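You operate a simulated robot arm through the tools that you are given. There is no shell and no other tool.

Carry out the task below with a simulated robot arm. There is one attempt and no reset: what you move stays moved.

Task
Get the projector ready: uncovered, on, SHARP and LEVEL.
Fine: slide the lens cover fully aside; focus and foot knobs by the displays; it stays on.

The check looks at the end state, three seconds after you hand in, the way a careful person would. Anything else that was tipped, shoved, dropped, spilled or broken makes it a failure. A push-on lid holds only when it is set on centred and level and pressed home; a screw cap is set on level and turned clockwise until tight.

Robot
A 6-joint arm with a two-finger gripper, fixed in place. Base frame: the origin is at the foot of the arm, x ahead of it, y to its left, z up. Units: m, degrees, N and s.
Its first joint turns from -166.0 to 166.0 degrees. Payload 2.45 kg.
The TCP is the grasp point between the finger pads, 0.02 m short of the fingertips. In the tool frame z runs along the fingers and y along their closing line. The gripper opens to 0.14 m. The gripper's body begins 0.168 m behind the TCP.
Orientation is that of the tool frame in the base frame, as a unit quaternion [w, x, y, z]. With the fingers straight down and closing along the base's y, the tool's x points along the base's -x, its y along +y and its z along -z.

Tools
- The arm moves only by the tool jog_arm. Its argument "increments" is a list of rows, each a list of 3 entries, a list of its own where there are three numbers: the turn, a rotation vector about the base's x, y, z in units of 180 degrees (1.0 is 180 degrees), then the shift along the base's x, y, z in units of 150 mm (1.0 is 150 mm), then the opening in per cent of the stroke, from 0 (shut) to 100 (fully open). In form: [[[rx, ry, rz], [tx, ty, tz], claw], ...]. A call has 1 to 20 rows; each row is the pose to reach, as a shift and turn from the pose commanded when the call began. A call with a number of a shift or a turn outside -1 to 1 is refused whole. Each row takes 0.2 s and may step no farther than 0.05 m and 8.6 degrees from the row before; otherwise, or with a gripper value out of range, the whole call is refused. Where a pose cannot be reached the arm comes as near as it can. A force on the tool above 40 N (or 10 N above the force at the start of the call, whichever is more), or a blocked arm, ends the call early, and 0.2 s more pass. The fingers move at their own pace (about 0.045 m/s each) and stop on an object; they squeeze with about 20 N. The grip force told is the motor's: it shows also when the fingers shut on nothing. Time passes only in rows, and 0.2 s behind the last, so rows that repeat a pose let the fingers close. The reply holds the time, the measured pose of the TCP, the force on the tool along the base axes, the opening and the grip force, in the units named above and with some noise, with the torque about the TCP (base axes, N m) and any sound that the robot's microphone picked up, and new pictures: "show" is both (left out), scene, wrist or none.
- Cameras (640 x 400 px; columns grow to the right, rows downward): "scene" is fixed at [0.0488, 0.4991, 1.4529]; the picture's right is [-0.60, -0.80, 0.00], its down [-0.37, 0.27, -0.89] and it looks along [0.71, -0.53, -0.46] (base axes); focal length 363 px, centre (320, 200). "wrist" rides on the gripper at [0.078, 0.011, -0.209] in the tool frame; the picture's right is [-0.14, 0.99, 0.00], its down [-0.92, -0.13, -0.37] and it looks along [-0.37, -0.05, 0.93] (tool axes); focal length 280 px, centre (320, 200). There is no depth. A picture from a camera that has moved, and an enlarged one, comes with that camera's place and axes in the base frame and with its lens.
- inspect(camera, box): a new picture of the part [left, top, right, bottom] of that camera's present view, enlarged. The clock stands still meanwhile.
- hand_in(): hands the job in; it is judged then, once.

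Nothing tells you positions but the pictures and the camera data. Unless the task says otherwise, let go and move clear before handing in.

The tools are called after ">>>" as name(argument=value, ...) on one line, values as JSON. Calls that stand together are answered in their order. jog_arm: Moves the arm, as the interface text tells. Its arguments: {"type":"object","properties":{"increments":{"type":"array"},"show":{"type":"string","enum":["both","scene","wrist","none"]}},"required":["increments"]} The other tools are called the same way: inspect (camera, box) takes an enlarged picture of a part of a camera's view; hand_in () hands the job in.

At the start:

```text
clock: 0.0
eef_pos: [0.5897, -0.291, 1.1566]
tcp_rot: [0.0, 0.0, 1.0, 0.0]
contact_force: [0.3, -0.2, -0.2]
ft_torque: [0.02, 0.0, -0.05]
opening: 0.1398
grasp_force: 0.1
```

scene: 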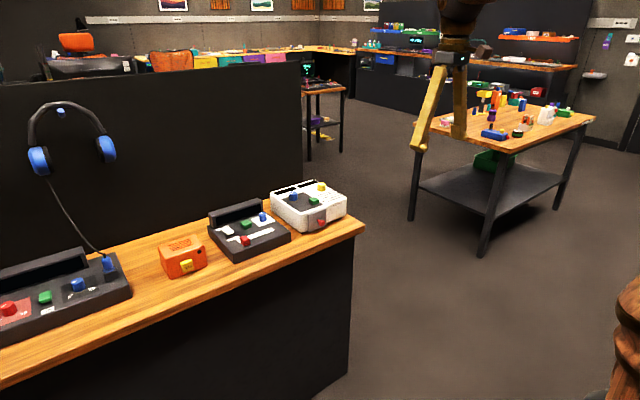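
wrist: 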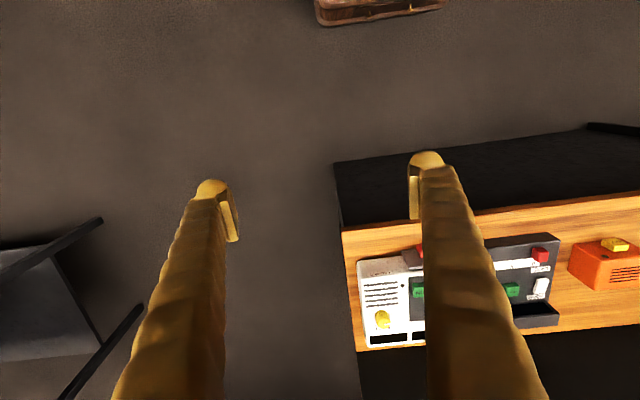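

I see a bench with a white device (likely the projector) at its right end, next to other consoles. I'll enlarge both views before moving.

>>> inspect(camera="scene", box=[250, 165, 370, 240])

>>> inspect(camera="wrist", box=[330, 220, 570, 370])

>>> inspect(camera="scene", box=[0, 160, 370, 390])

```text
5.33 times, centred on (310, 202) of scene
camera zoom: at [0.0488, 0.4991, 1.4529], right [-0.6, -0.8, 0.0], down [-0.37, 0.27, -0.89], along [0.71, -0.53, -0.46], focal length 1938 px, centre (373, 187)
```

zoom: 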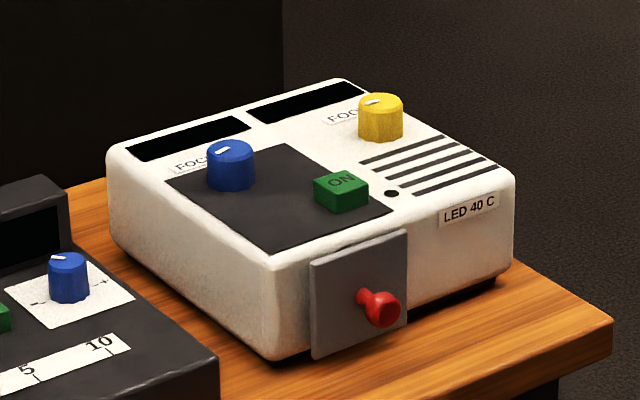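

```text
2.67 times, centred on (450, 295) of wrist
camera zoom: at [0.5124, -0.28, 1.3656], right [0.14, 0.99, 0.0], down [0.92, -0.13, 0.37], along [0.37, -0.05, -0.93], focal length 748 px, centre (-27, -53)
```

zoom: 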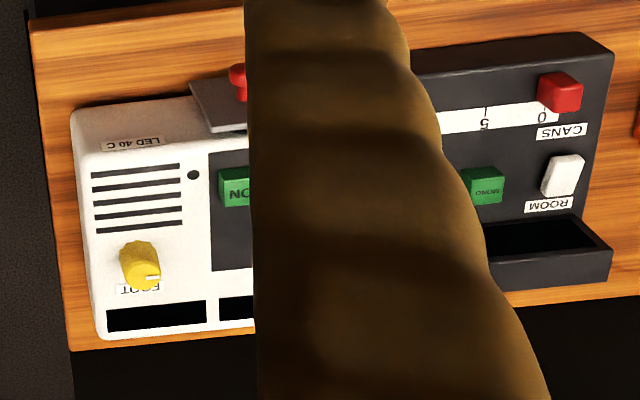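

```text
1.73 times, centred on (185, 275) of scene
camera zoom: at [0.0488, 0.4991, 1.4529], right [-0.6, -0.8, 0.0], down [-0.37, 0.27, -0.89], along [0.71, -0.53, -0.46], focal length 629 px, centre (554, 70)
```

zoom: 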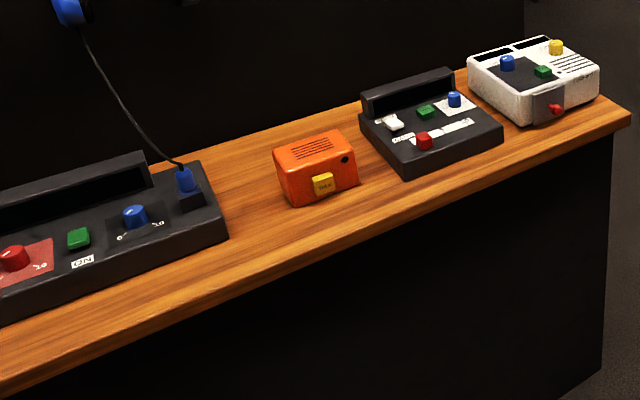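

The white projector is at about x 0.86–1.02, y −0.07 to −0.24. It has a grey cover with a red knob on its near face, a blue FOCUS knob, a yellow FOOT knob and a green ON button on top. I'll shift the arm left to get a clear wrist view between the fingers.

>>> jog_arm(increments=[[[0, 0, 0], [0, 0.3, 0], 100], [[0, 0, 0], [0, 0.6, 0], 100], [[0, 0, 0], [0, 0.9, 0], 100], [[0, 0, 0], [0, 0.9, 0], 100]])

```text
clock: 1.0
eef_pos: [0.5898, -0.1551, 1.1562]
tcp_rot: [0.0, 0.0, 1.0, -0.001]
contact_force: [-0.2, 1.1, -0.7]
ft_torque: [0.04, 0.01, 0.0]
opening: 0.1397
grasp_force: 0.1
camera wrist: at [0.5118, -0.1451, 1.3655], right [0.14, 0.99, 0.0], down [0.92, -0.13, 0.37], along [0.37, -0.05, -0.93], focal length 280 px, centre (320, 200)
```

scene: 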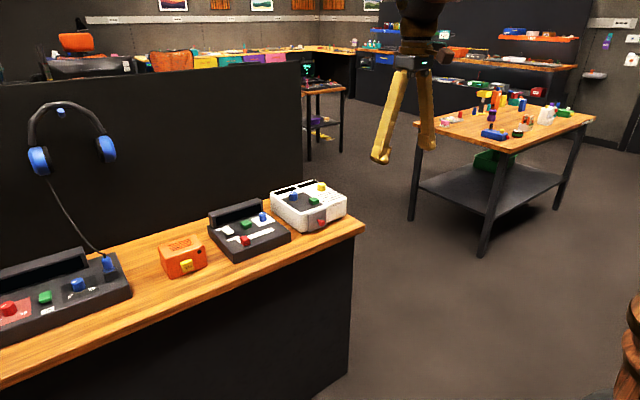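
wrist: 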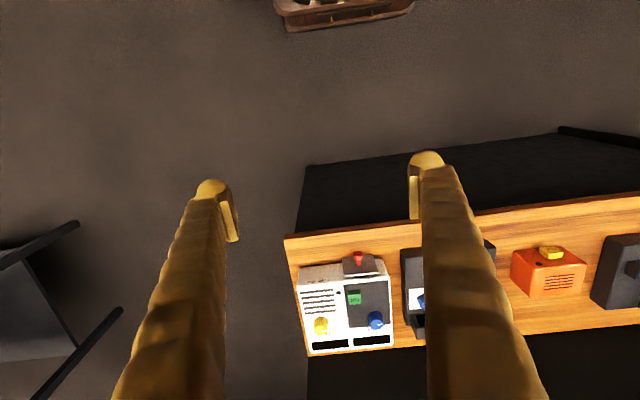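

The bench top is at z ≈ 0.81 and aligned with the base axes. I'll bring the wrist camera closer to the projector to measure it.

>>> jog_arm(increments=[[[0, 0, 0], [0.25, 0, -0.15], 100], [[0, 0, 0], [0.5, 0, -0.35], 100], [[0, 0, 0], [0.75, 0, -0.55], 100], [[0, 0, 0], [0.95, 0, -0.75], 100], [[0, 0, 0], [0.95, 0, -0.75], 100]], show="wrist")

>>> inspect(camera="wrist", box=[220, 200, 440, 400])

```text
clock: 2.2
eef_pos: [0.7333, -0.1538, 1.0456]
tcp_rot: [0.0, -0.001, 1.0, 0.0]
contact_force: [-0.1, 0.3, 0.3]
ft_torque: [-0.03, 0.0, 0.0]
opening: 0.1399
grasp_force: 0.1
camera wrist: at [0.6548, -0.1435, 1.2532], right [0.14, 0.99, 0.0], down [0.92, -0.13, 0.37], along [0.37, -0.05, -0.93], focal length 280 px, centre (320, 200)
```

wrist: 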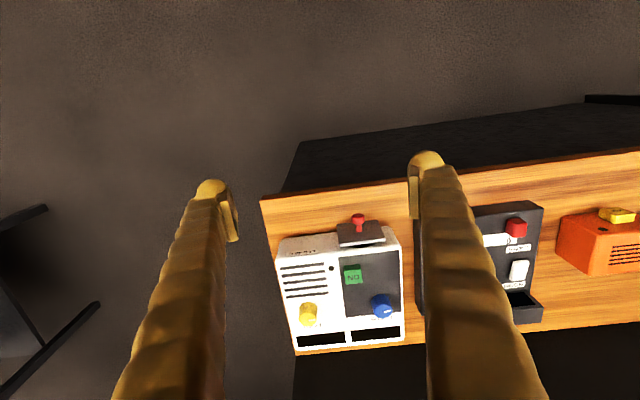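

```text
2.00 times, centred on (330, 300) of wrist
camera zoom: at [0.6548, -0.1435, 1.2532], right [0.14, 0.99, 0.0], down [0.92, -0.13, 0.37], along [0.37, -0.05, -0.93], focal length 561 px, centre (300, 0)
```

zoom: 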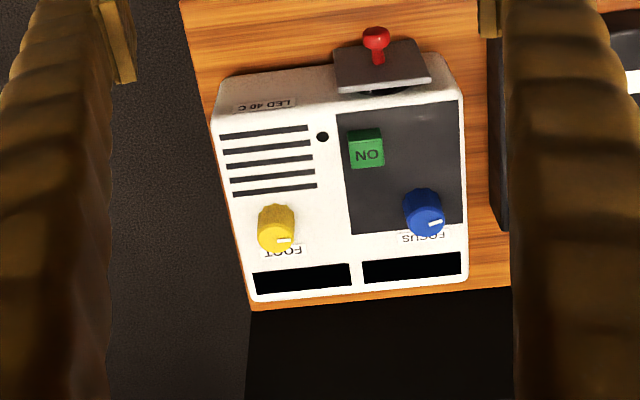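

The cover plate sits at x ≈ 0.88, y −0.145 to −0.075, and the red pull is centred at about (0.857, −0.11, 0.845). There is free face towards −y, so I'll go above the pull with a partly closed gripper.

>>> jog_arm(increments=[[[0, 0, 0], [0.25, 0.1, -0.1], 45], [[0, 0, 0], [0.5, 0.2, -0.3], 45], [[0, 0, 0], [0.75, 0.29, -0.5], 45], [[0, 0, 0], [0.778, 0.292, -0.75], 45], [[0, 0, 0], [0.778, 0.292, -0.75], 45]])

>>> inspect(camera="scene", box=[250, 165, 370, 240])

```text
refused: row 2 steps farther than a row can; nothing moved
```

```text
5.33 times, centred on (310, 202) of scene
camera zoom: at [0.0488, 0.4991, 1.4529], right [-0.6, -0.8, 0.0], down [-0.37, 0.27, -0.89], along [0.71, -0.53, -0.46], focal length 1938 px, centre (373, 187)
```

zoom: 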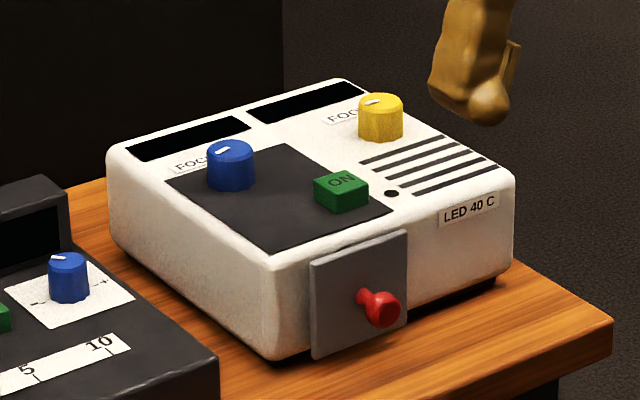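

The move was refused because one row stepped too far. The cover and its red pull are where I took them to be, so I'll repeat the approach with smaller steps.

>>> jog_arm(increments=[[[0, 0, 0], [0.2, 0.08, -0.15], 45], [[0, 0, 0], [0.4, 0.16, -0.3], 45], [[0, 0, 0], [0.6, 0.24, -0.45], 45], [[0, 0, 0], [0.778, 0.292, -0.6], 45], [[0, 0, 0], [0.778, 0.292, -0.75], 45], [[0, 0, 0], [0.778, 0.292, -0.75], 45]])

>>> inspect(camera="scene", box=[250, 165, 370, 240])

```text
clock: 3.6
eef_pos: [0.8496, -0.1109, 0.9309]
tcp_rot: [0.0, 0.0, 1.0, -0.001]
contact_force: [0.2, -0.5, 0.1]
ft_torque: [-0.02, 0.0, 0.01]
opening: 0.0628
grasp_force: 0.0
camera wrist: at [0.7711, -0.1002, 1.1396], right [0.14, 0.99, 0.0], down [0.92, -0.13, 0.37], along [0.37, -0.05, -0.93], focal length 280 px, centre (320, 200)
```

scene: 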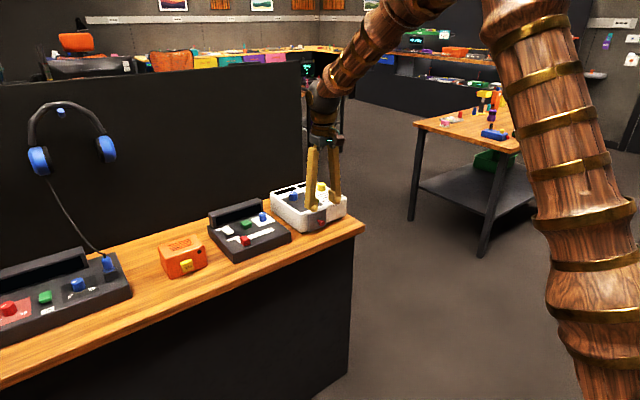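
wrist: 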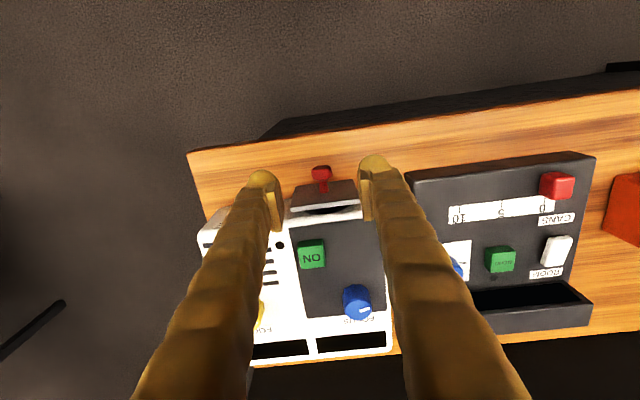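

```text
5.33 times, centred on (310, 202) of scene
camera zoom: at [0.0488, 0.4991, 1.4529], right [-0.6, -0.8, 0.0], down [-0.37, 0.27, -0.89], along [0.71, -0.53, -0.46], focal length 1938 px, centre (373, 187)
```

zoom: 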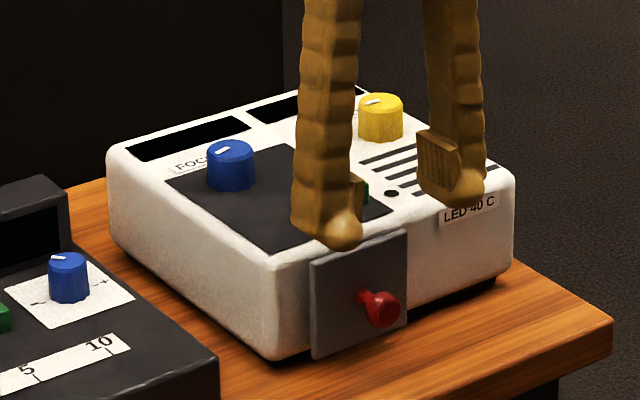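

The fingers straddle the red pull, which measures (0.856, −0.110). I'll descend to z ≈ 0.846 and close on it.

>>> jog_arm(increments=[[[0, 0, 0], [0.02, 0, -0.2], 45], [[0, 0, 0], [0.02, 0, -0.4], 45], [[0, 0, 0], [0.02, 0, -0.565], 45], [[0, 0, 0], [0.02, 0, -0.565], 0], [[0, 0, 0], [0.02, 0, -0.565], 0], [[0, 0, 0], [0.02, 0, -0.565], 0], [[0, 0, 0], [0.02, 0, -0.565], 0]])

>>> inspect(camera="scene", box=[250, 165, 370, 240])

```text
clock: 5.2
eef_pos: [0.8506, -0.1142, 0.847]
tcp_rot: [0.0, 0.0, 1.0, -0.001]
contact_force: [0.4, 0.2, -3.5]
ft_torque: [-0.01, -0.08, 0.0]
opening: 0.0168
grasp_force: 32.8
camera wrist: at [0.7738, -0.1025, 1.0554], right [0.14, 0.99, 0.0], down [0.92, -0.13, 0.37], along [0.37, -0.05, -0.93], focal length 280 px, centre (320, 200)
```

scene: 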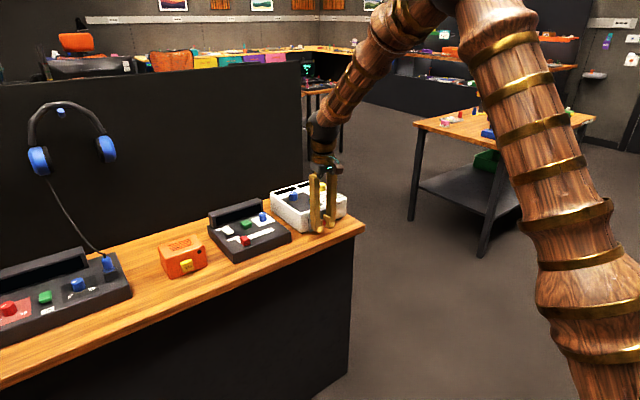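
wrist: 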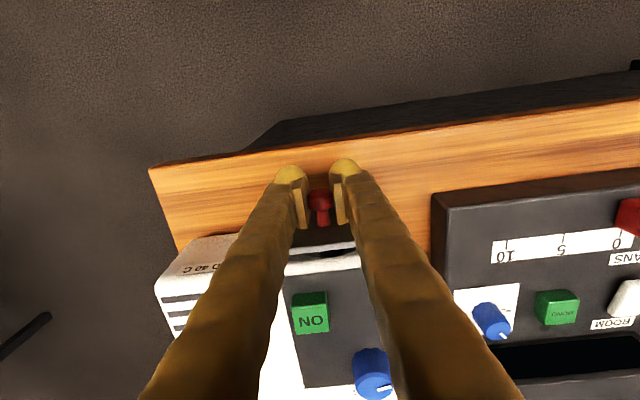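

```text
5.33 times, centred on (310, 202) of scene
camera zoom: at [0.0488, 0.4991, 1.4529], right [-0.6, -0.8, 0.0], down [-0.37, 0.27, -0.89], along [0.71, -0.53, -0.46], focal length 1938 px, centre (373, 187)
```

zoom: 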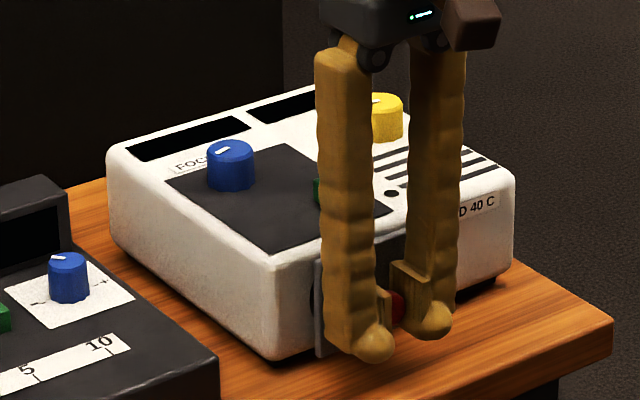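

The pull is gripped, and the cover has already shifted slightly towards −y. I'll draw it slowly in that direction.

>>> jog_arm(increments=[[[0, 0, 0], [0, -0.07, 0], 0], [[0, 0, 0], [0, -0.14, 0], 0], [[0, 0, 0], [0, -0.21, 0], 0], [[0, 0, 0], [0, -0.28, 0], 0], [[0, 0, 0], [0, -0.35, 0], 0], [[0, 0, 0], [0, -0.35, 0], 0]])

>>> inspect(camera="scene", box=[250, 165, 370, 240])

```text
clock: 6.6
eef_pos: [0.8514, -0.1652, 0.8474]
tcp_rot: [0.0, 0.0, 1.0, 0.001]
contact_force: [-12.1, -0.7, -9.3]
ft_torque: [0.03, 0.09, 0.01]
opening: 0.0167
grasp_force: 41.9
camera wrist: at [0.7741, -0.1541, 1.0555], right [0.14, 0.99, 0.0], down [0.92, -0.13, 0.37], along [0.36, -0.05, -0.93], focal length 280 px, centre (320, 200)
```

scene: 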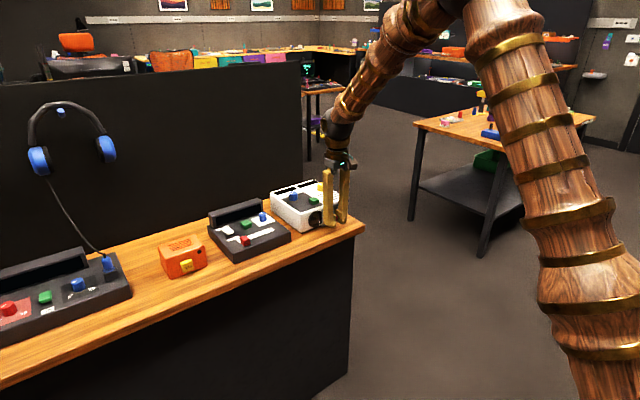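
wrist: 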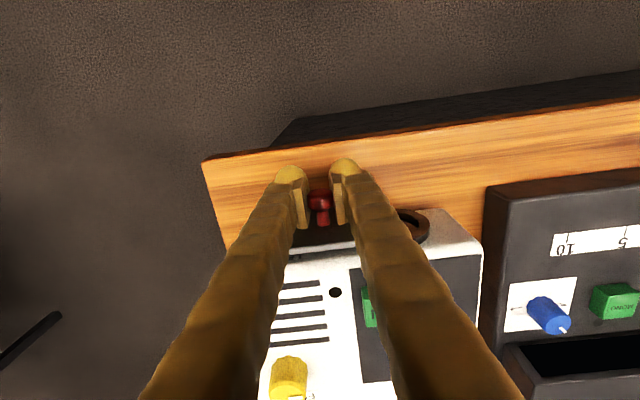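

```text
5.33 times, centred on (310, 202) of scene
camera zoom: at [0.0488, 0.4991, 1.4529], right [-0.6, -0.8, 0.0], down [-0.37, 0.27, -0.89], along [0.71, -0.53, -0.46], focal length 1938 px, centre (373, 187)
```

zoom: 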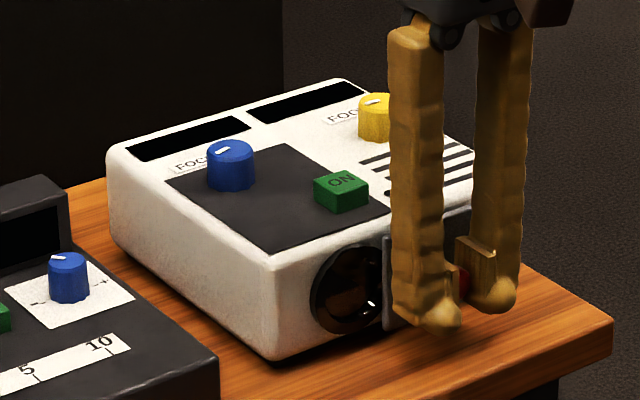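

The lens is nearly uncovered and the projector hasn't moved. I'll keep sliding in small steps until the cover reaches its stop.

>>> jog_arm(increments=[[[0, 0, 0], [0, -0.03, 0], 0], [[0, 0, 0], [0, -0.06, 0], 0], [[0, 0, 0], [0, -0.09, 0], 0], [[0, 0, 0], [0, -0.12, 0], 0], [[0, 0, 0], [0, -0.12, 0], 0]])

>>> inspect(camera="scene", box=[250, 165, 370, 240])

```text
clock: 7.8
eef_pos: [0.8519, -0.1827, 0.8472]
tcp_rot: [-0.001, 0.001, 1.0, 0.0]
contact_force: [-27.0, 0.2, -6.1]
ft_torque: [-0.02, 0.06, -0.03]
opening: 0.0162
grasp_force: 42.4
camera wrist: at [0.7743, -0.172, 1.0555], right [0.14, 0.99, 0.0], down [0.92, -0.13, 0.37], along [0.36, -0.05, -0.93], focal length 280 px, centre (320, 200)
```

scene: 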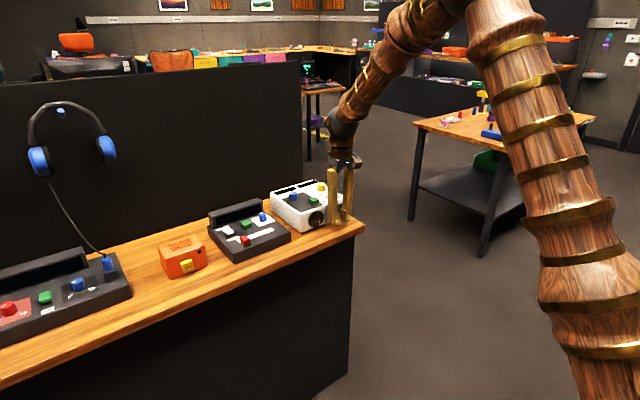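
wrist: 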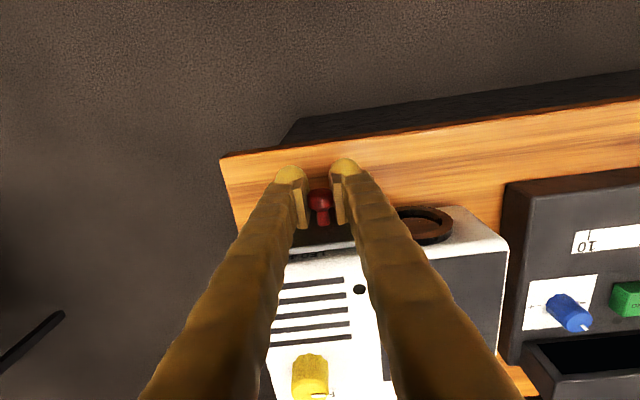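

```text
5.33 times, centred on (310, 202) of scene
camera zoom: at [0.0488, 0.4991, 1.4529], right [-0.6, -0.8, 0.0], down [-0.37, 0.27, -0.89], along [0.71, -0.53, -0.46], focal length 1938 px, centre (373, 187)
```

zoom: 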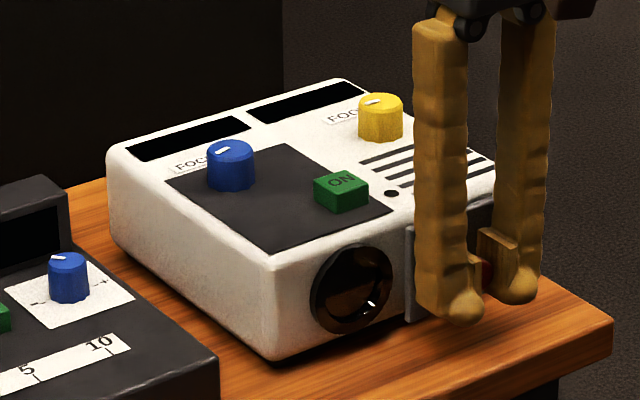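

The lens is fully visible, but an x force is building up through the grip. I'll open the fingers a little and nudge the pull with one finger to make sure the cover is at its end stop.

>>> jog_arm(increments=[[[0, 0, 0], [0, 0, 0], 25], [[0, 0, 0], [0, 0, 0], 25], [[0, 0, 0], [0, -0.04, 0], 25], [[0, 0, 0], [0, -0.08, 0], 25], [[0, 0, 0], [0, -0.12, 0], 25], [[0, 0, 0], [0, -0.15, 0], 25], [[0, 0, 0], [0, -0.15, 0], 25]])

>>> inspect(camera="scene", box=[250, 165, 370, 240])

```text
clock: 9.4
eef_pos: [0.8519, -0.2055, 0.8474]
tcp_rot: [0.0, 0.0, 1.0, 0.0]
contact_force: [3.2, 29.7, -8.1]
ft_torque: [-0.24, 0.09, 0.11]
opening: 0.0542
grasp_force: 14.1
camera wrist: at [0.7746, -0.1938, 1.0564], right [0.14, 0.99, 0.0], down [0.92, -0.13, 0.37], along [0.36, -0.05, -0.93], focal length 280 px, centre (320, 200)
```

scene: 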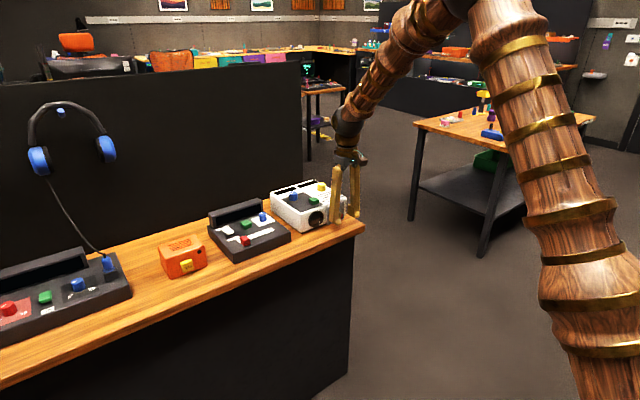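
wrist: 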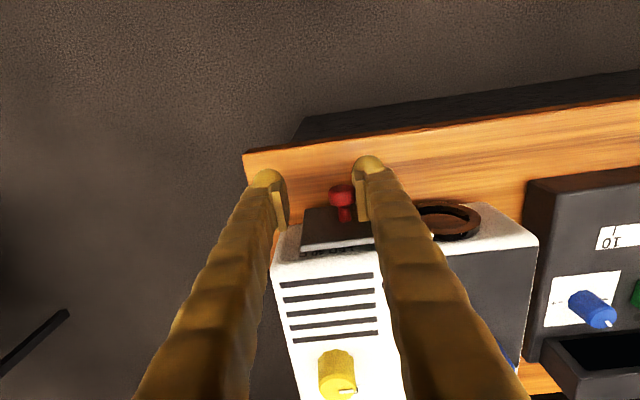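

```text
5.33 times, centred on (310, 202) of scene
camera zoom: at [0.0488, 0.4991, 1.4529], right [-0.6, -0.8, 0.0], down [-0.37, 0.27, -0.89], along [0.71, -0.53, -0.46], focal length 1938 px, centre (373, 187)
```

zoom: 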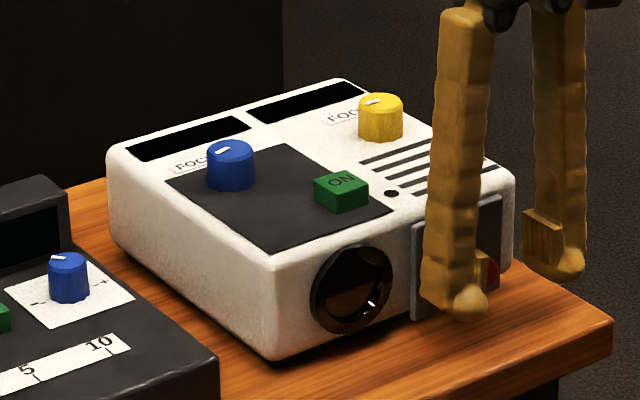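

The cover is against its stop (about 30 N reaction) and the projector stayed put. I'll back the finger off, lift clear, and move over the ON button with the fingers closed.

>>> jog_arm(increments=[[[0, 0, 0], [0, 0.1, 0], 25], [[0, 0, 0], [0, 0.1, 0.2], 25], [[0, 0, 0], [0, 0.1, 0.5], 25], [[0, 0, 0], [0, 0.1, 0.8], 25], [[0, 0, 0], [0, 0.1, 1.0], 0], [[0, 0, 0], [0.15, 0.3, 1.0], 0], [[0, 0, 0], [0.35, 0.5, 1.0], 0], [[0, 0, 0], [0.5, 0.51, 0.9], 0], [[0, 0, 0], [0.5, 0.51, 0.8], 0], [[0, 0, 0], [0.5, 0.51, 0.8], 0]])

>>> inspect(camera="scene", box=[250, 165, 370, 240])

>>> inspect(camera="wrist", box=[200, 150, 440, 300])

```text
clock: 11.6
eef_pos: [0.9285, -0.1272, 0.9688]
tcp_rot: [0.0, 0.0, 1.0, -0.001]
contact_force: [0.6, 0.3, 0.4]
ft_torque: [0.01, 0.02, 0.02]
opening: 0.0
grasp_force: 20.2
camera wrist: at [0.8505, -0.117, 1.1767], right [0.14, 0.99, 0.0], down [0.92, -0.13, 0.37], along [0.37, -0.05, -0.93], focal length 280 px, centre (320, 200)
```

scene: 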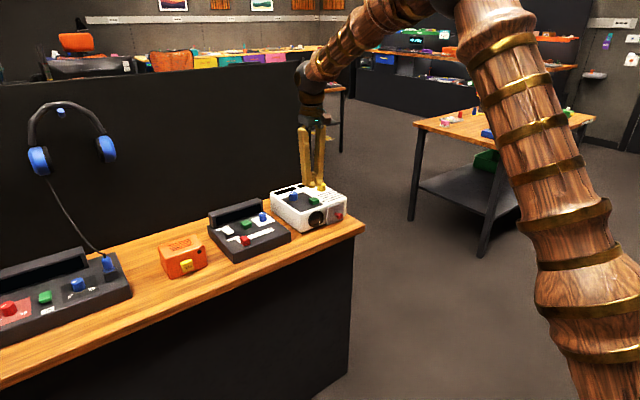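
wrist: 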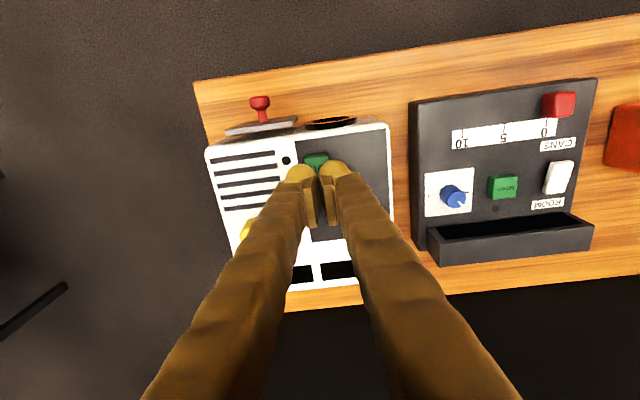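

```text
5.33 times, centred on (310, 202) of scene
camera zoom: at [0.0488, 0.4991, 1.4529], right [-0.6, -0.8, 0.0], down [-0.37, 0.27, -0.89], along [0.71, -0.53, -0.46], focal length 1938 px, centre (373, 187)
```

zoom: 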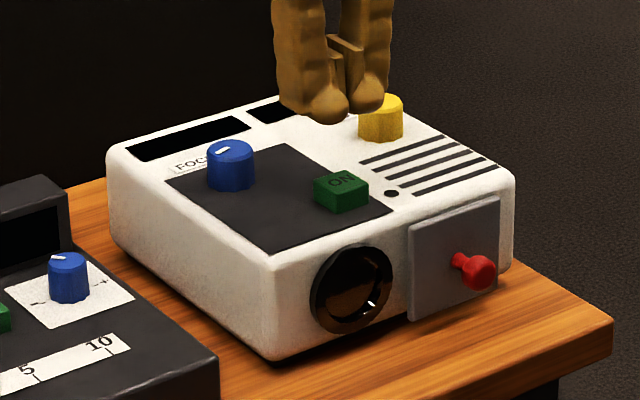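

```text
2.67 times, centred on (320, 225) of wrist
camera zoom: at [0.8505, -0.117, 1.1767], right [0.14, 0.99, 0.0], down [0.92, -0.13, 0.37], along [0.37, -0.05, -0.93], focal length 748 px, centre (320, 133)
```

zoom: 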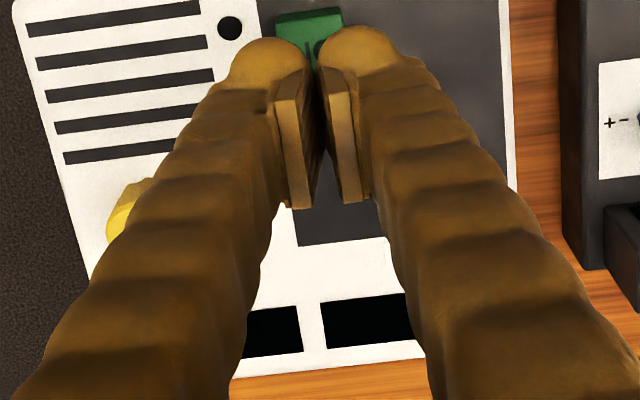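

The cover is fully aside with a gap to the lens. The ON button is at about (0.921, −0.129), top z ≈ 0.90, so I'll press it gently with the closed fingertips.

>>> jog_arm(increments=[[[0, 0, 0], [-0.045, -0.012, -0.15], 0], [[0, 0, 0], [-0.045, -0.012, -0.29], 0], [[0, 0, 0], [-0.045, -0.012, -0.31], 0], [[0, 0, 0], [-0.045, -0.012, -0.33], 0], [[0, 0, 0], [-0.045, -0.012, -0.35], 0]])

>>> inspect(camera="scene", box=[250, 165, 370, 240])

```text
clock: 12.8
eef_pos: [0.9216, -0.1319, 0.9148]
tcp_rot: [0.0, 0.0, 1.0, -0.001]
contact_force: [0.1, 0.8, 3.7]
ft_torque: [-0.02, -0.02, -0.03]
opening: 0.0059
grasp_force: 29.4
heard: click
camera wrist: at [0.8426, -0.1201, 1.1233], right [0.14, 0.99, 0.0], down [0.92, -0.13, 0.37], along [0.37, -0.05, -0.93], focal length 280 px, centre (320, 200)
```

scene: 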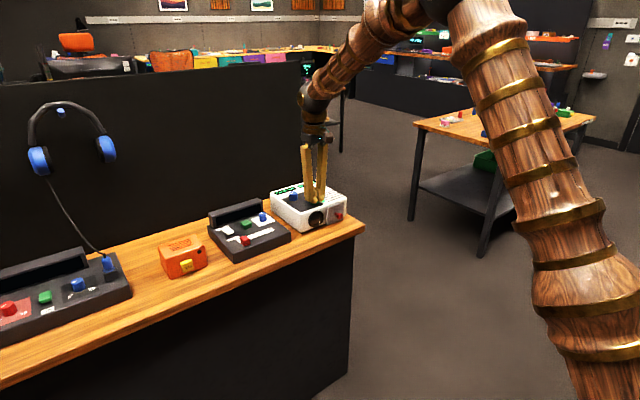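
wrist: 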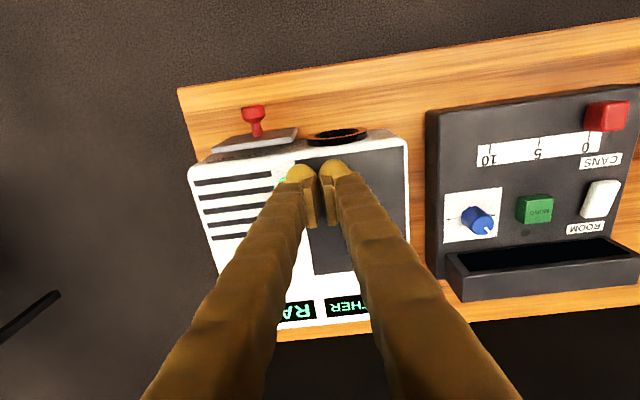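

```text
5.33 times, centred on (310, 202) of scene
camera zoom: at [0.0488, 0.4991, 1.4529], right [-0.6, -0.8, 0.0], down [-0.37, 0.27, -0.89], along [0.71, -0.53, -0.46], focal length 1938 px, centre (373, 187)
```

zoom: 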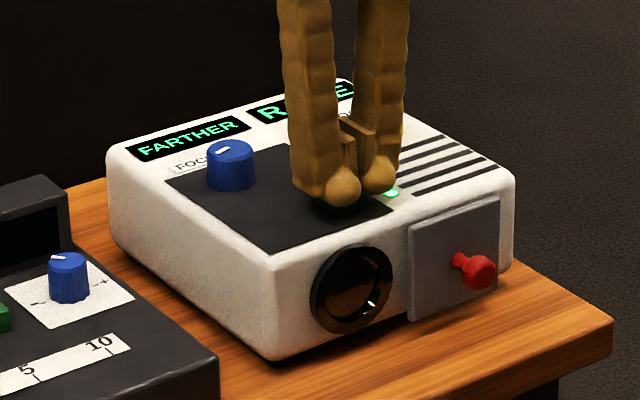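

The click registered and the projector is on: the displays read "FARTHER" (focus) and "RAISE" (foot), and the LED is green. I'll lift off and hover near the blue FOCUS knob.

>>> jog_arm(increments=[[[0, 0, 0], [0, 0, 0.2], 0], [[0, 0, 0], [0, 0, 0.45], 0], [[0, 0, 0], [0, 0.1, 0.6], 40], [[0, 0, 0], [0.1, 0.25, 0.6], 40], [[0, 0, 0], [0.25, 0.27, 0.6], 40], [[0, 0, 0], [0.41, 0.28, 0.5], 40], [[0, 0, 0], [0.41, 0.28, 0.45], 40], [[0, 0, 0], [0.41, 0.28, 0.45], 40]])

>>> inspect(camera="scene", box=[250, 165, 370, 240])

>>> inspect(camera="wrist", box=[200, 150, 440, 300])

```text
clock: 14.6
eef_pos: [0.9822, -0.0883, 0.9817]
tcp_rot: [0.0, 0.0, 1.0, -0.001]
contact_force: [-0.6, -0.1, 0.9]
ft_torque: [0.0, 0.0, 0.0]
opening: 0.0558
grasp_force: 0.1
camera wrist: at [0.9048, -0.0769, 1.1899], right [0.14, 0.99, 0.0], down [0.92, -0.13, 0.37], along [0.37, -0.05, -0.93], focal length 280 px, centre (320, 200)
```

scene: 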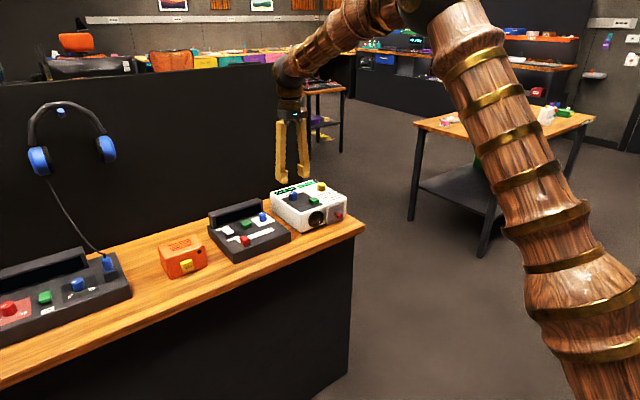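
wrist: 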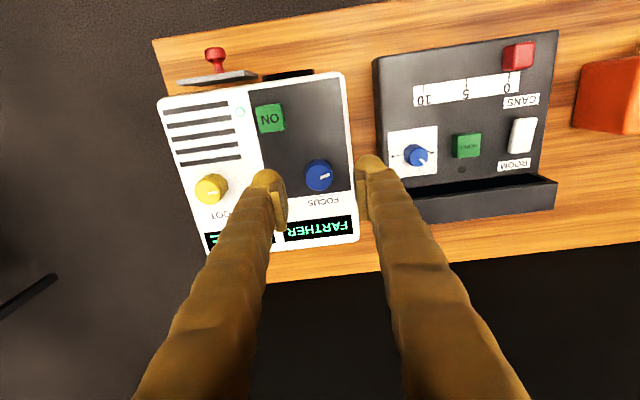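

```text
5.33 times, centred on (310, 202) of scene
camera zoom: at [0.0488, 0.4991, 1.4529], right [-0.6, -0.8, 0.0], down [-0.37, 0.27, -0.89], along [0.71, -0.53, -0.46], focal length 1938 px, centre (373, 187)
```

zoom: 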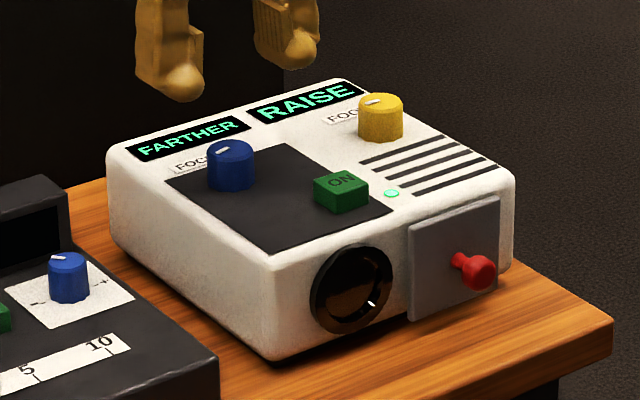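

```text
2.67 times, centred on (320, 225) of wrist
camera zoom: at [0.9048, -0.0769, 1.1899], right [0.14, 0.99, 0.0], down [0.92, -0.13, 0.37], along [0.37, -0.05, -0.93], focal length 748 px, centre (320, 133)
```

zoom: 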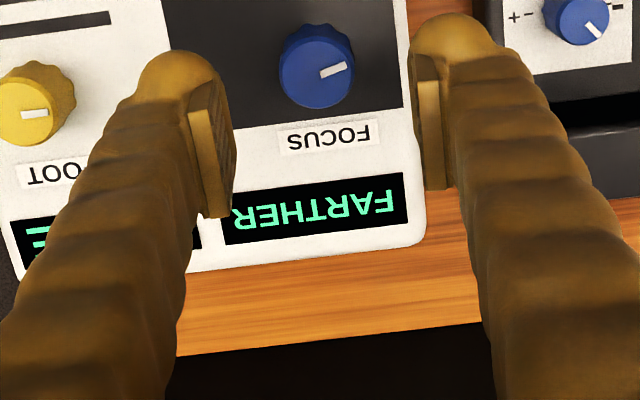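

The wrist view puts the blue knob at about (0.989, −0.088), top z ≈ 0.911, and the pose is reachable with the tool straight down. I'll descend around it and close.

>>> jog_arm(increments=[[[0, 0, 0], [0.045, 0, -0.15], 40], [[0, 0, 0], [0.045, 0, -0.3], 40], [[0, 0, 0], [0.045, 0, -0.38], 40], [[0, 0, 0], [0.045, 0, -0.445], 40], [[0, 0, 0], [0.045, 0, -0.445], 0], [[0, 0, 0], [0.045, 0, -0.445], 0], [[0, 0, 0], [0.045, 0, -0.445], 0]])

>>> inspect(camera="scene", box=[250, 165, 370, 240])

>>> inspect(camera="wrist", box=[200, 150, 440, 300])

```text
clock: 16.2
eef_pos: [0.9895, -0.0902, 0.9168]
tcp_rot: [0.0, 0.001, 1.0, -0.001]
contact_force: [2.6, -26.8, -3.2]
ft_torque: [-0.26, -0.09, -0.01]
opening: 0.0282
grasp_force: 33.5
camera wrist: at [0.9119, -0.0789, 1.125], right [0.14, 0.99, 0.0], down [0.92, -0.13, 0.37], along [0.37, -0.05, -0.93], focal length 280 px, centre (320, 200)
```

scene: 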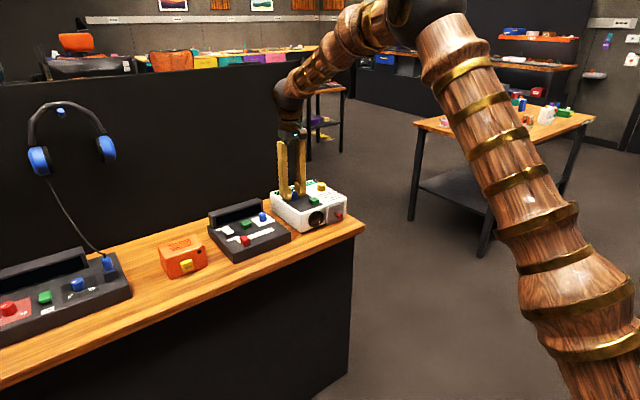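
wrist: 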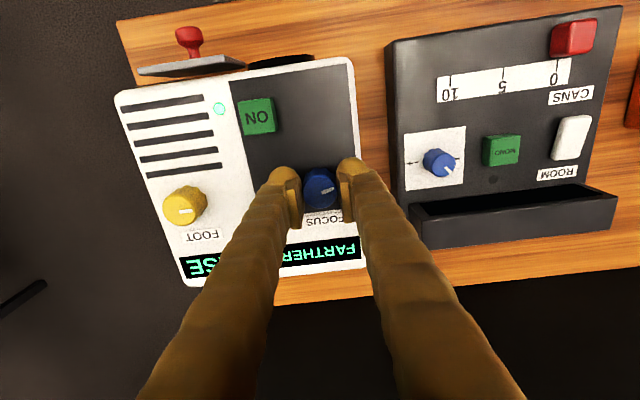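

```text
5.33 times, centred on (310, 202) of scene
camera zoom: at [0.0488, 0.4991, 1.4529], right [-0.6, -0.8, 0.0], down [-0.37, 0.27, -0.89], along [0.71, -0.53, -0.46], focal length 1938 px, centre (373, 187)
```

zoom: 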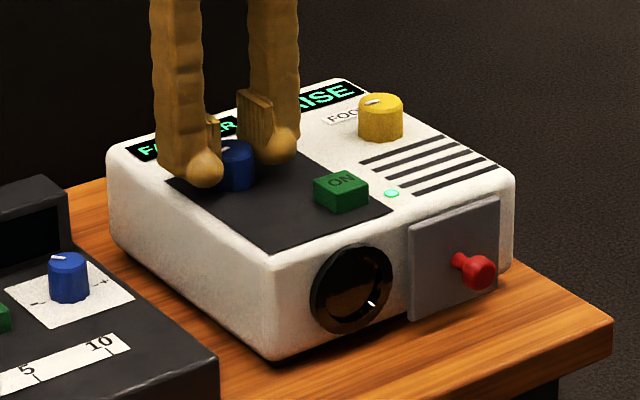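

```text
2.67 times, centred on (320, 225) of wrist
camera zoom: at [0.9119, -0.0789, 1.125], right [0.14, 0.99, 0.0], down [0.92, -0.13, 0.37], along [0.37, -0.05, -0.93], focal length 748 px, centre (320, 133)
```

zoom: 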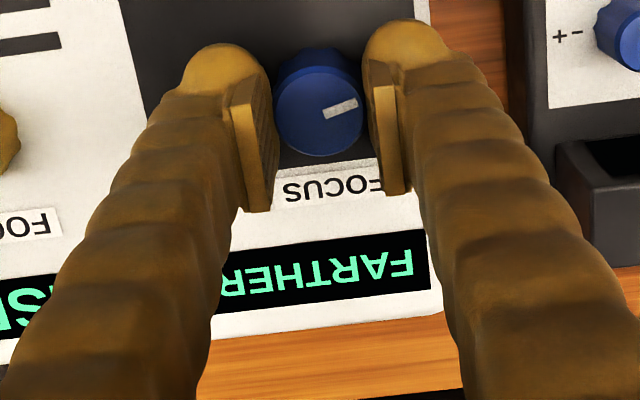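

The knob is held but slightly off-centre in y (27 N side force). I'll shift −3 mm to relieve that, then try a small clockwise turn and watch the focus display.

>>> jog_arm(increments=[[[0, 0, 0], [0, -0.02, 0], 0], [[0, 0, -0.04], [0, -0.02, 0], 0], [[0, 0, -0.08], [0, -0.02, 0], 0], [[0, 0, -0.08], [0, -0.02, 0], 0]], show="wrist")

>>> inspect(camera="scene", box=[250, 165, 370, 240])

```text
clock: 17.2
eef_pos: [0.9895, -0.0901, 0.9166]
tcp_rot: [0.001, 0.126, 0.992, 0.0]
contact_force: [6.2, 13.6, 17.4]
ft_torque: [0.19, -0.04, 0.01]
opening: 0.0283
grasp_force: 44.7
camera wrist: at [0.9168, -0.0602, 1.1249], right [0.38, 0.92, 0.0], down [0.86, -0.35, 0.37], along [0.34, -0.14, -0.93], focal length 280 px, centre (320, 200)
```

wrist: 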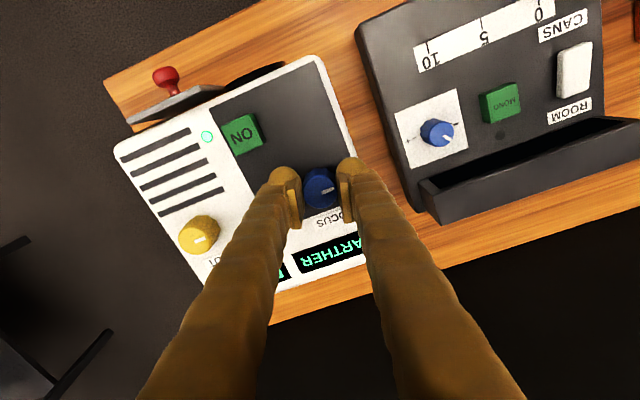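

```text
5.33 times, centred on (310, 202) of scene
camera zoom: at [0.0488, 0.4991, 1.4529], right [-0.6, -0.8, 0.0], down [-0.37, 0.27, -0.89], along [0.71, -0.53, -0.46], focal length 1938 px, centre (373, 187)
```

zoom: 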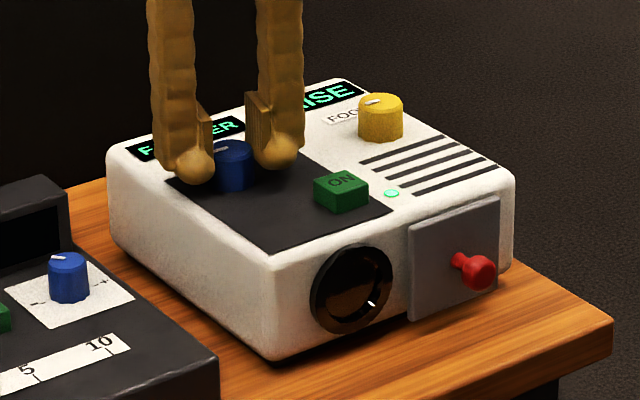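

The knob follows the gripper, and the display still reads FARTHER. I'll continue clockwise.

>>> jog_arm(increments=[[[0, 0, -0.04], [0, 0.007, 0], 0], [[0, 0, -0.08], [0, 0.007, 0], 0], [[0, 0, -0.12], [0, 0.007, 0], 0], [[0, 0, -0.12], [0, 0.007, 0], 0]], show="wrist")

>>> inspect(camera="scene", box=[250, 165, 370, 240])

```text
clock: 18.2
eef_pos: [0.9891, -0.0907, 0.9161]
tcp_rot: [0.001, 0.31, 0.951, 0.0]
contact_force: [24.5, 9.5, 22.4]
ft_torque: [0.05, -0.36, 0.06]
opening: 0.028
grasp_force: 44.8
camera wrist: at [0.933, -0.0351, 1.1248], right [0.69, 0.72, 0.0], down [0.67, -0.65, 0.37], along [0.27, -0.26, -0.93], focal length 280 px, centre (320, 200)
```

wrist: 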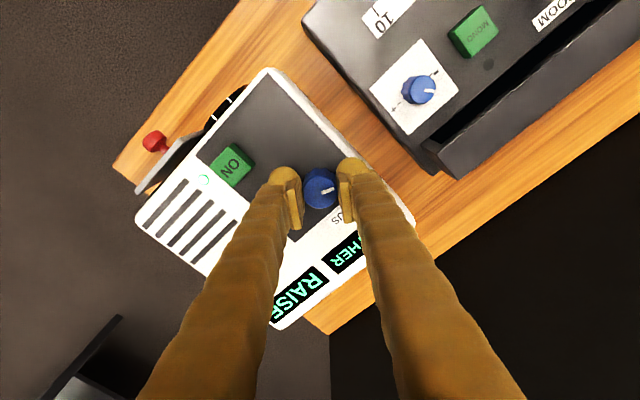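

```text
5.33 times, centred on (310, 202) of scene
camera zoom: at [0.0488, 0.4991, 1.4529], right [-0.6, -0.8, 0.0], down [-0.37, 0.27, -0.89], along [0.71, -0.53, -0.46], focal length 1938 px, centre (373, 187)
```

zoom: 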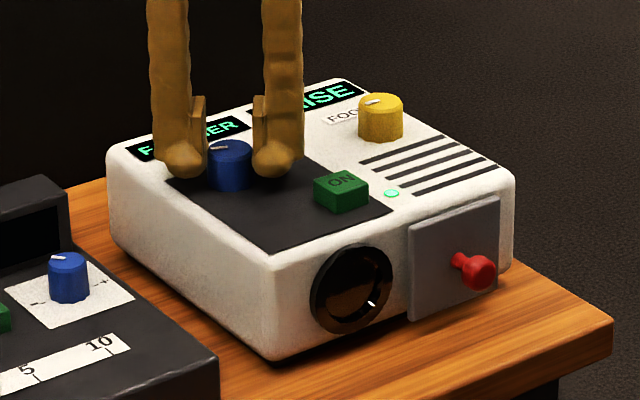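

At 36° clockwise it still reads FARTHER. I'll ease the side load by shifting slightly and keep turning.

>>> jog_arm(increments=[[[0, 0, 0], [0.015, 0.007, 0.007], 0], [[0, 0, -0.04], [0.015, 0.007, 0.007], 0], [[0, 0, -0.08], [0.015, 0.007, 0.007], 0], [[0, 0, -0.12], [0.015, 0.007, 0.007], 0], [[0, 0, -0.12], [0.015, 0.007, 0.007], 0]], show="wrist")

>>> inspect(camera="scene", box=[250, 165, 370, 240])

```text
clock: 19.4
eef_pos: [0.9902, -0.0895, 0.9171]
tcp_rot: [-0.001, 0.483, 0.876, -0.001]
contact_force: [-27.3, -6.2, 13.0]
ft_torque: [-0.03, 0.32, -0.03]
opening: 0.028
grasp_force: 44.9
camera wrist: at [0.9584, -0.0179, 1.1248], right [0.91, 0.41, 0.0], down [0.38, -0.85, 0.37], along [0.15, -0.34, -0.93], focal length 280 px, centre (320, 200)
```

wrist: 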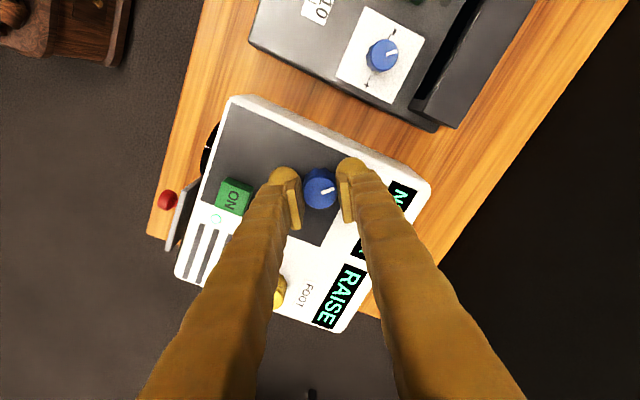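

```text
5.33 times, centred on (310, 202) of scene
camera zoom: at [0.0488, 0.4991, 1.4529], right [-0.6, -0.8, 0.0], down [-0.37, 0.27, -0.89], along [0.71, -0.53, -0.46], focal length 1938 px, centre (373, 187)
```

zoom: 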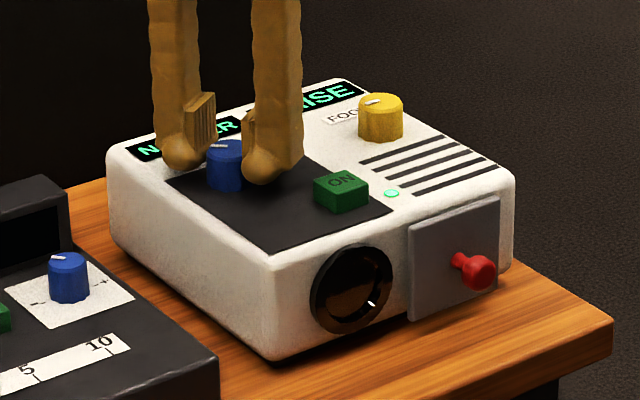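

The display has changed to N…R (NEARER), so I overshot and the sharp point lies between 36° and 58°. I'll turn back about 9° and ease x.

>>> jog_arm(increments=[[[0, 0, 0], [-0.008, 0, 0.004], 0], [[0, 0, 0.025], [-0.008, 0, 0.004], 0], [[0, 0, 0.05], [-0.008, 0, 0.004], 0], [[0, 0, 0.05], [-0.008, 0, 0.004], 0]], show="wrist")

>>> inspect(camera="scene", box=[250, 165, 370, 240])

>>> inspect(camera="wrist", box=[200, 150, 440, 300])

```text
clock: 20.4
eef_pos: [0.9898, -0.0897, 0.9175]
tcp_rot: [0.0, 0.411, 0.912, -0.001]
contact_force: [-11.0, -11.4, -9.1]
ft_torque: [-0.22, -0.03, 0.03]
opening: 0.028
grasp_force: 44.7
camera wrist: at [0.947, -0.024, 1.1248], right [0.83, 0.55, 0.0], down [0.51, -0.77, 0.37], along [0.2, -0.31, -0.93], focal length 280 px, centre (320, 200)
```

wrist: 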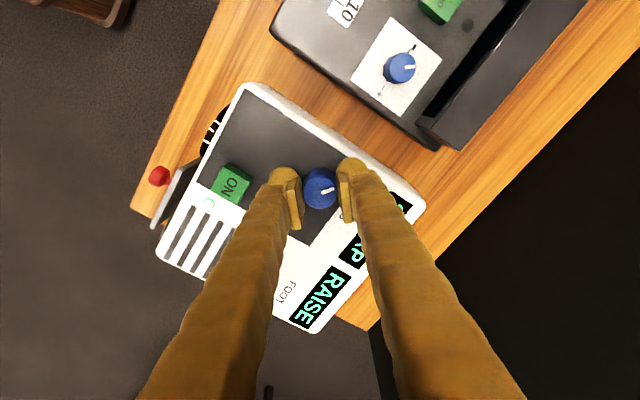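

```text
5.33 times, centred on (310, 202) of scene
camera zoom: at [0.0488, 0.4991, 1.4529], right [-0.6, -0.8, 0.0], down [-0.37, 0.27, -0.89], along [0.71, -0.53, -0.46], focal length 1938 px, centre (373, 187)
```

zoom: 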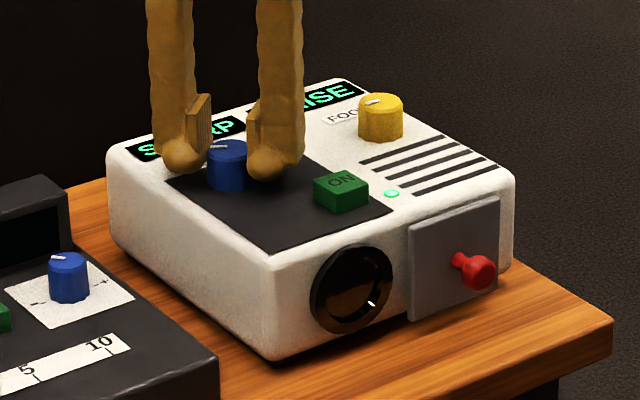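

```text
2.67 times, centred on (320, 225) of wrist
camera zoom: at [0.947, -0.024, 1.1248], right [0.83, 0.55, 0.0], down [0.51, -0.77, 0.37], along [0.2, -0.31, -0.93], focal length 748 px, centre (320, 133)
```

zoom: 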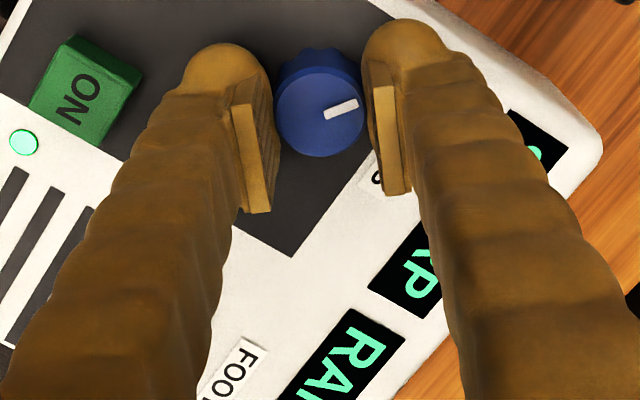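

The focus display now reads SHARP. I'll open the fingers straight out, lift clear and confirm it holds.

>>> jog_arm(increments=[[[0, 0, 0], [0, 0, 0], 20], [[0, 0, 0], [0, 0, 0], 40], [[0, 0, 0], [0, 0, 0], 40], [[0, 0, 0], [0, 0, 0.15], 40], [[0, 0, 0], [0, 0, 0.35], 40], [[0, 0, 0], [0, 0, 0.6], 40], [[0, 0, 0], [0, 0, 0.6], 40]], show="wrist")

>>> inspect(camera="scene", box=[250, 165, 370, 240])

```text
clock: 22.0
eef_pos: [0.9907, -0.0909, 1.0072]
tcp_rot: [-0.001, 0.412, 0.911, -0.001]
contact_force: [-0.3, 0.2, -1.1]
ft_torque: [-0.02, -0.01, 0.01]
opening: 0.056
grasp_force: 0.2
camera wrist: at [0.9475, -0.0249, 1.2171], right [0.83, 0.55, 0.0], down [0.51, -0.78, 0.37], along [0.2, -0.31, -0.93], focal length 280 px, centre (320, 200)
```

wrist: 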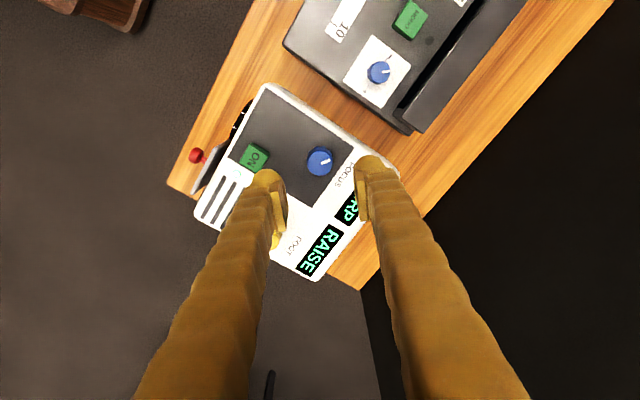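

```text
5.33 times, centred on (310, 202) of scene
camera zoom: at [0.0488, 0.4991, 1.4529], right [-0.6, -0.8, 0.0], down [-0.37, 0.27, -0.89], along [0.71, -0.53, -0.46], focal length 1938 px, centre (373, 187)
```

zoom: 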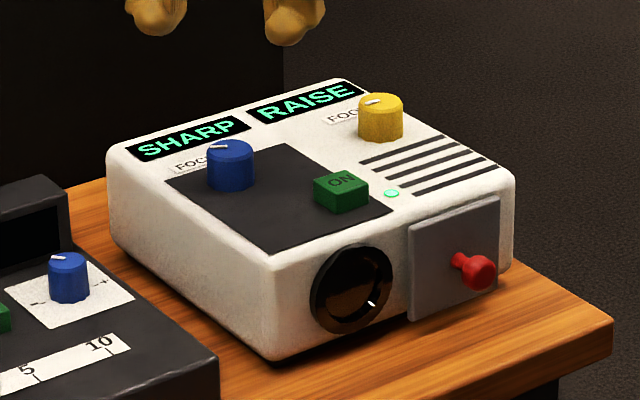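

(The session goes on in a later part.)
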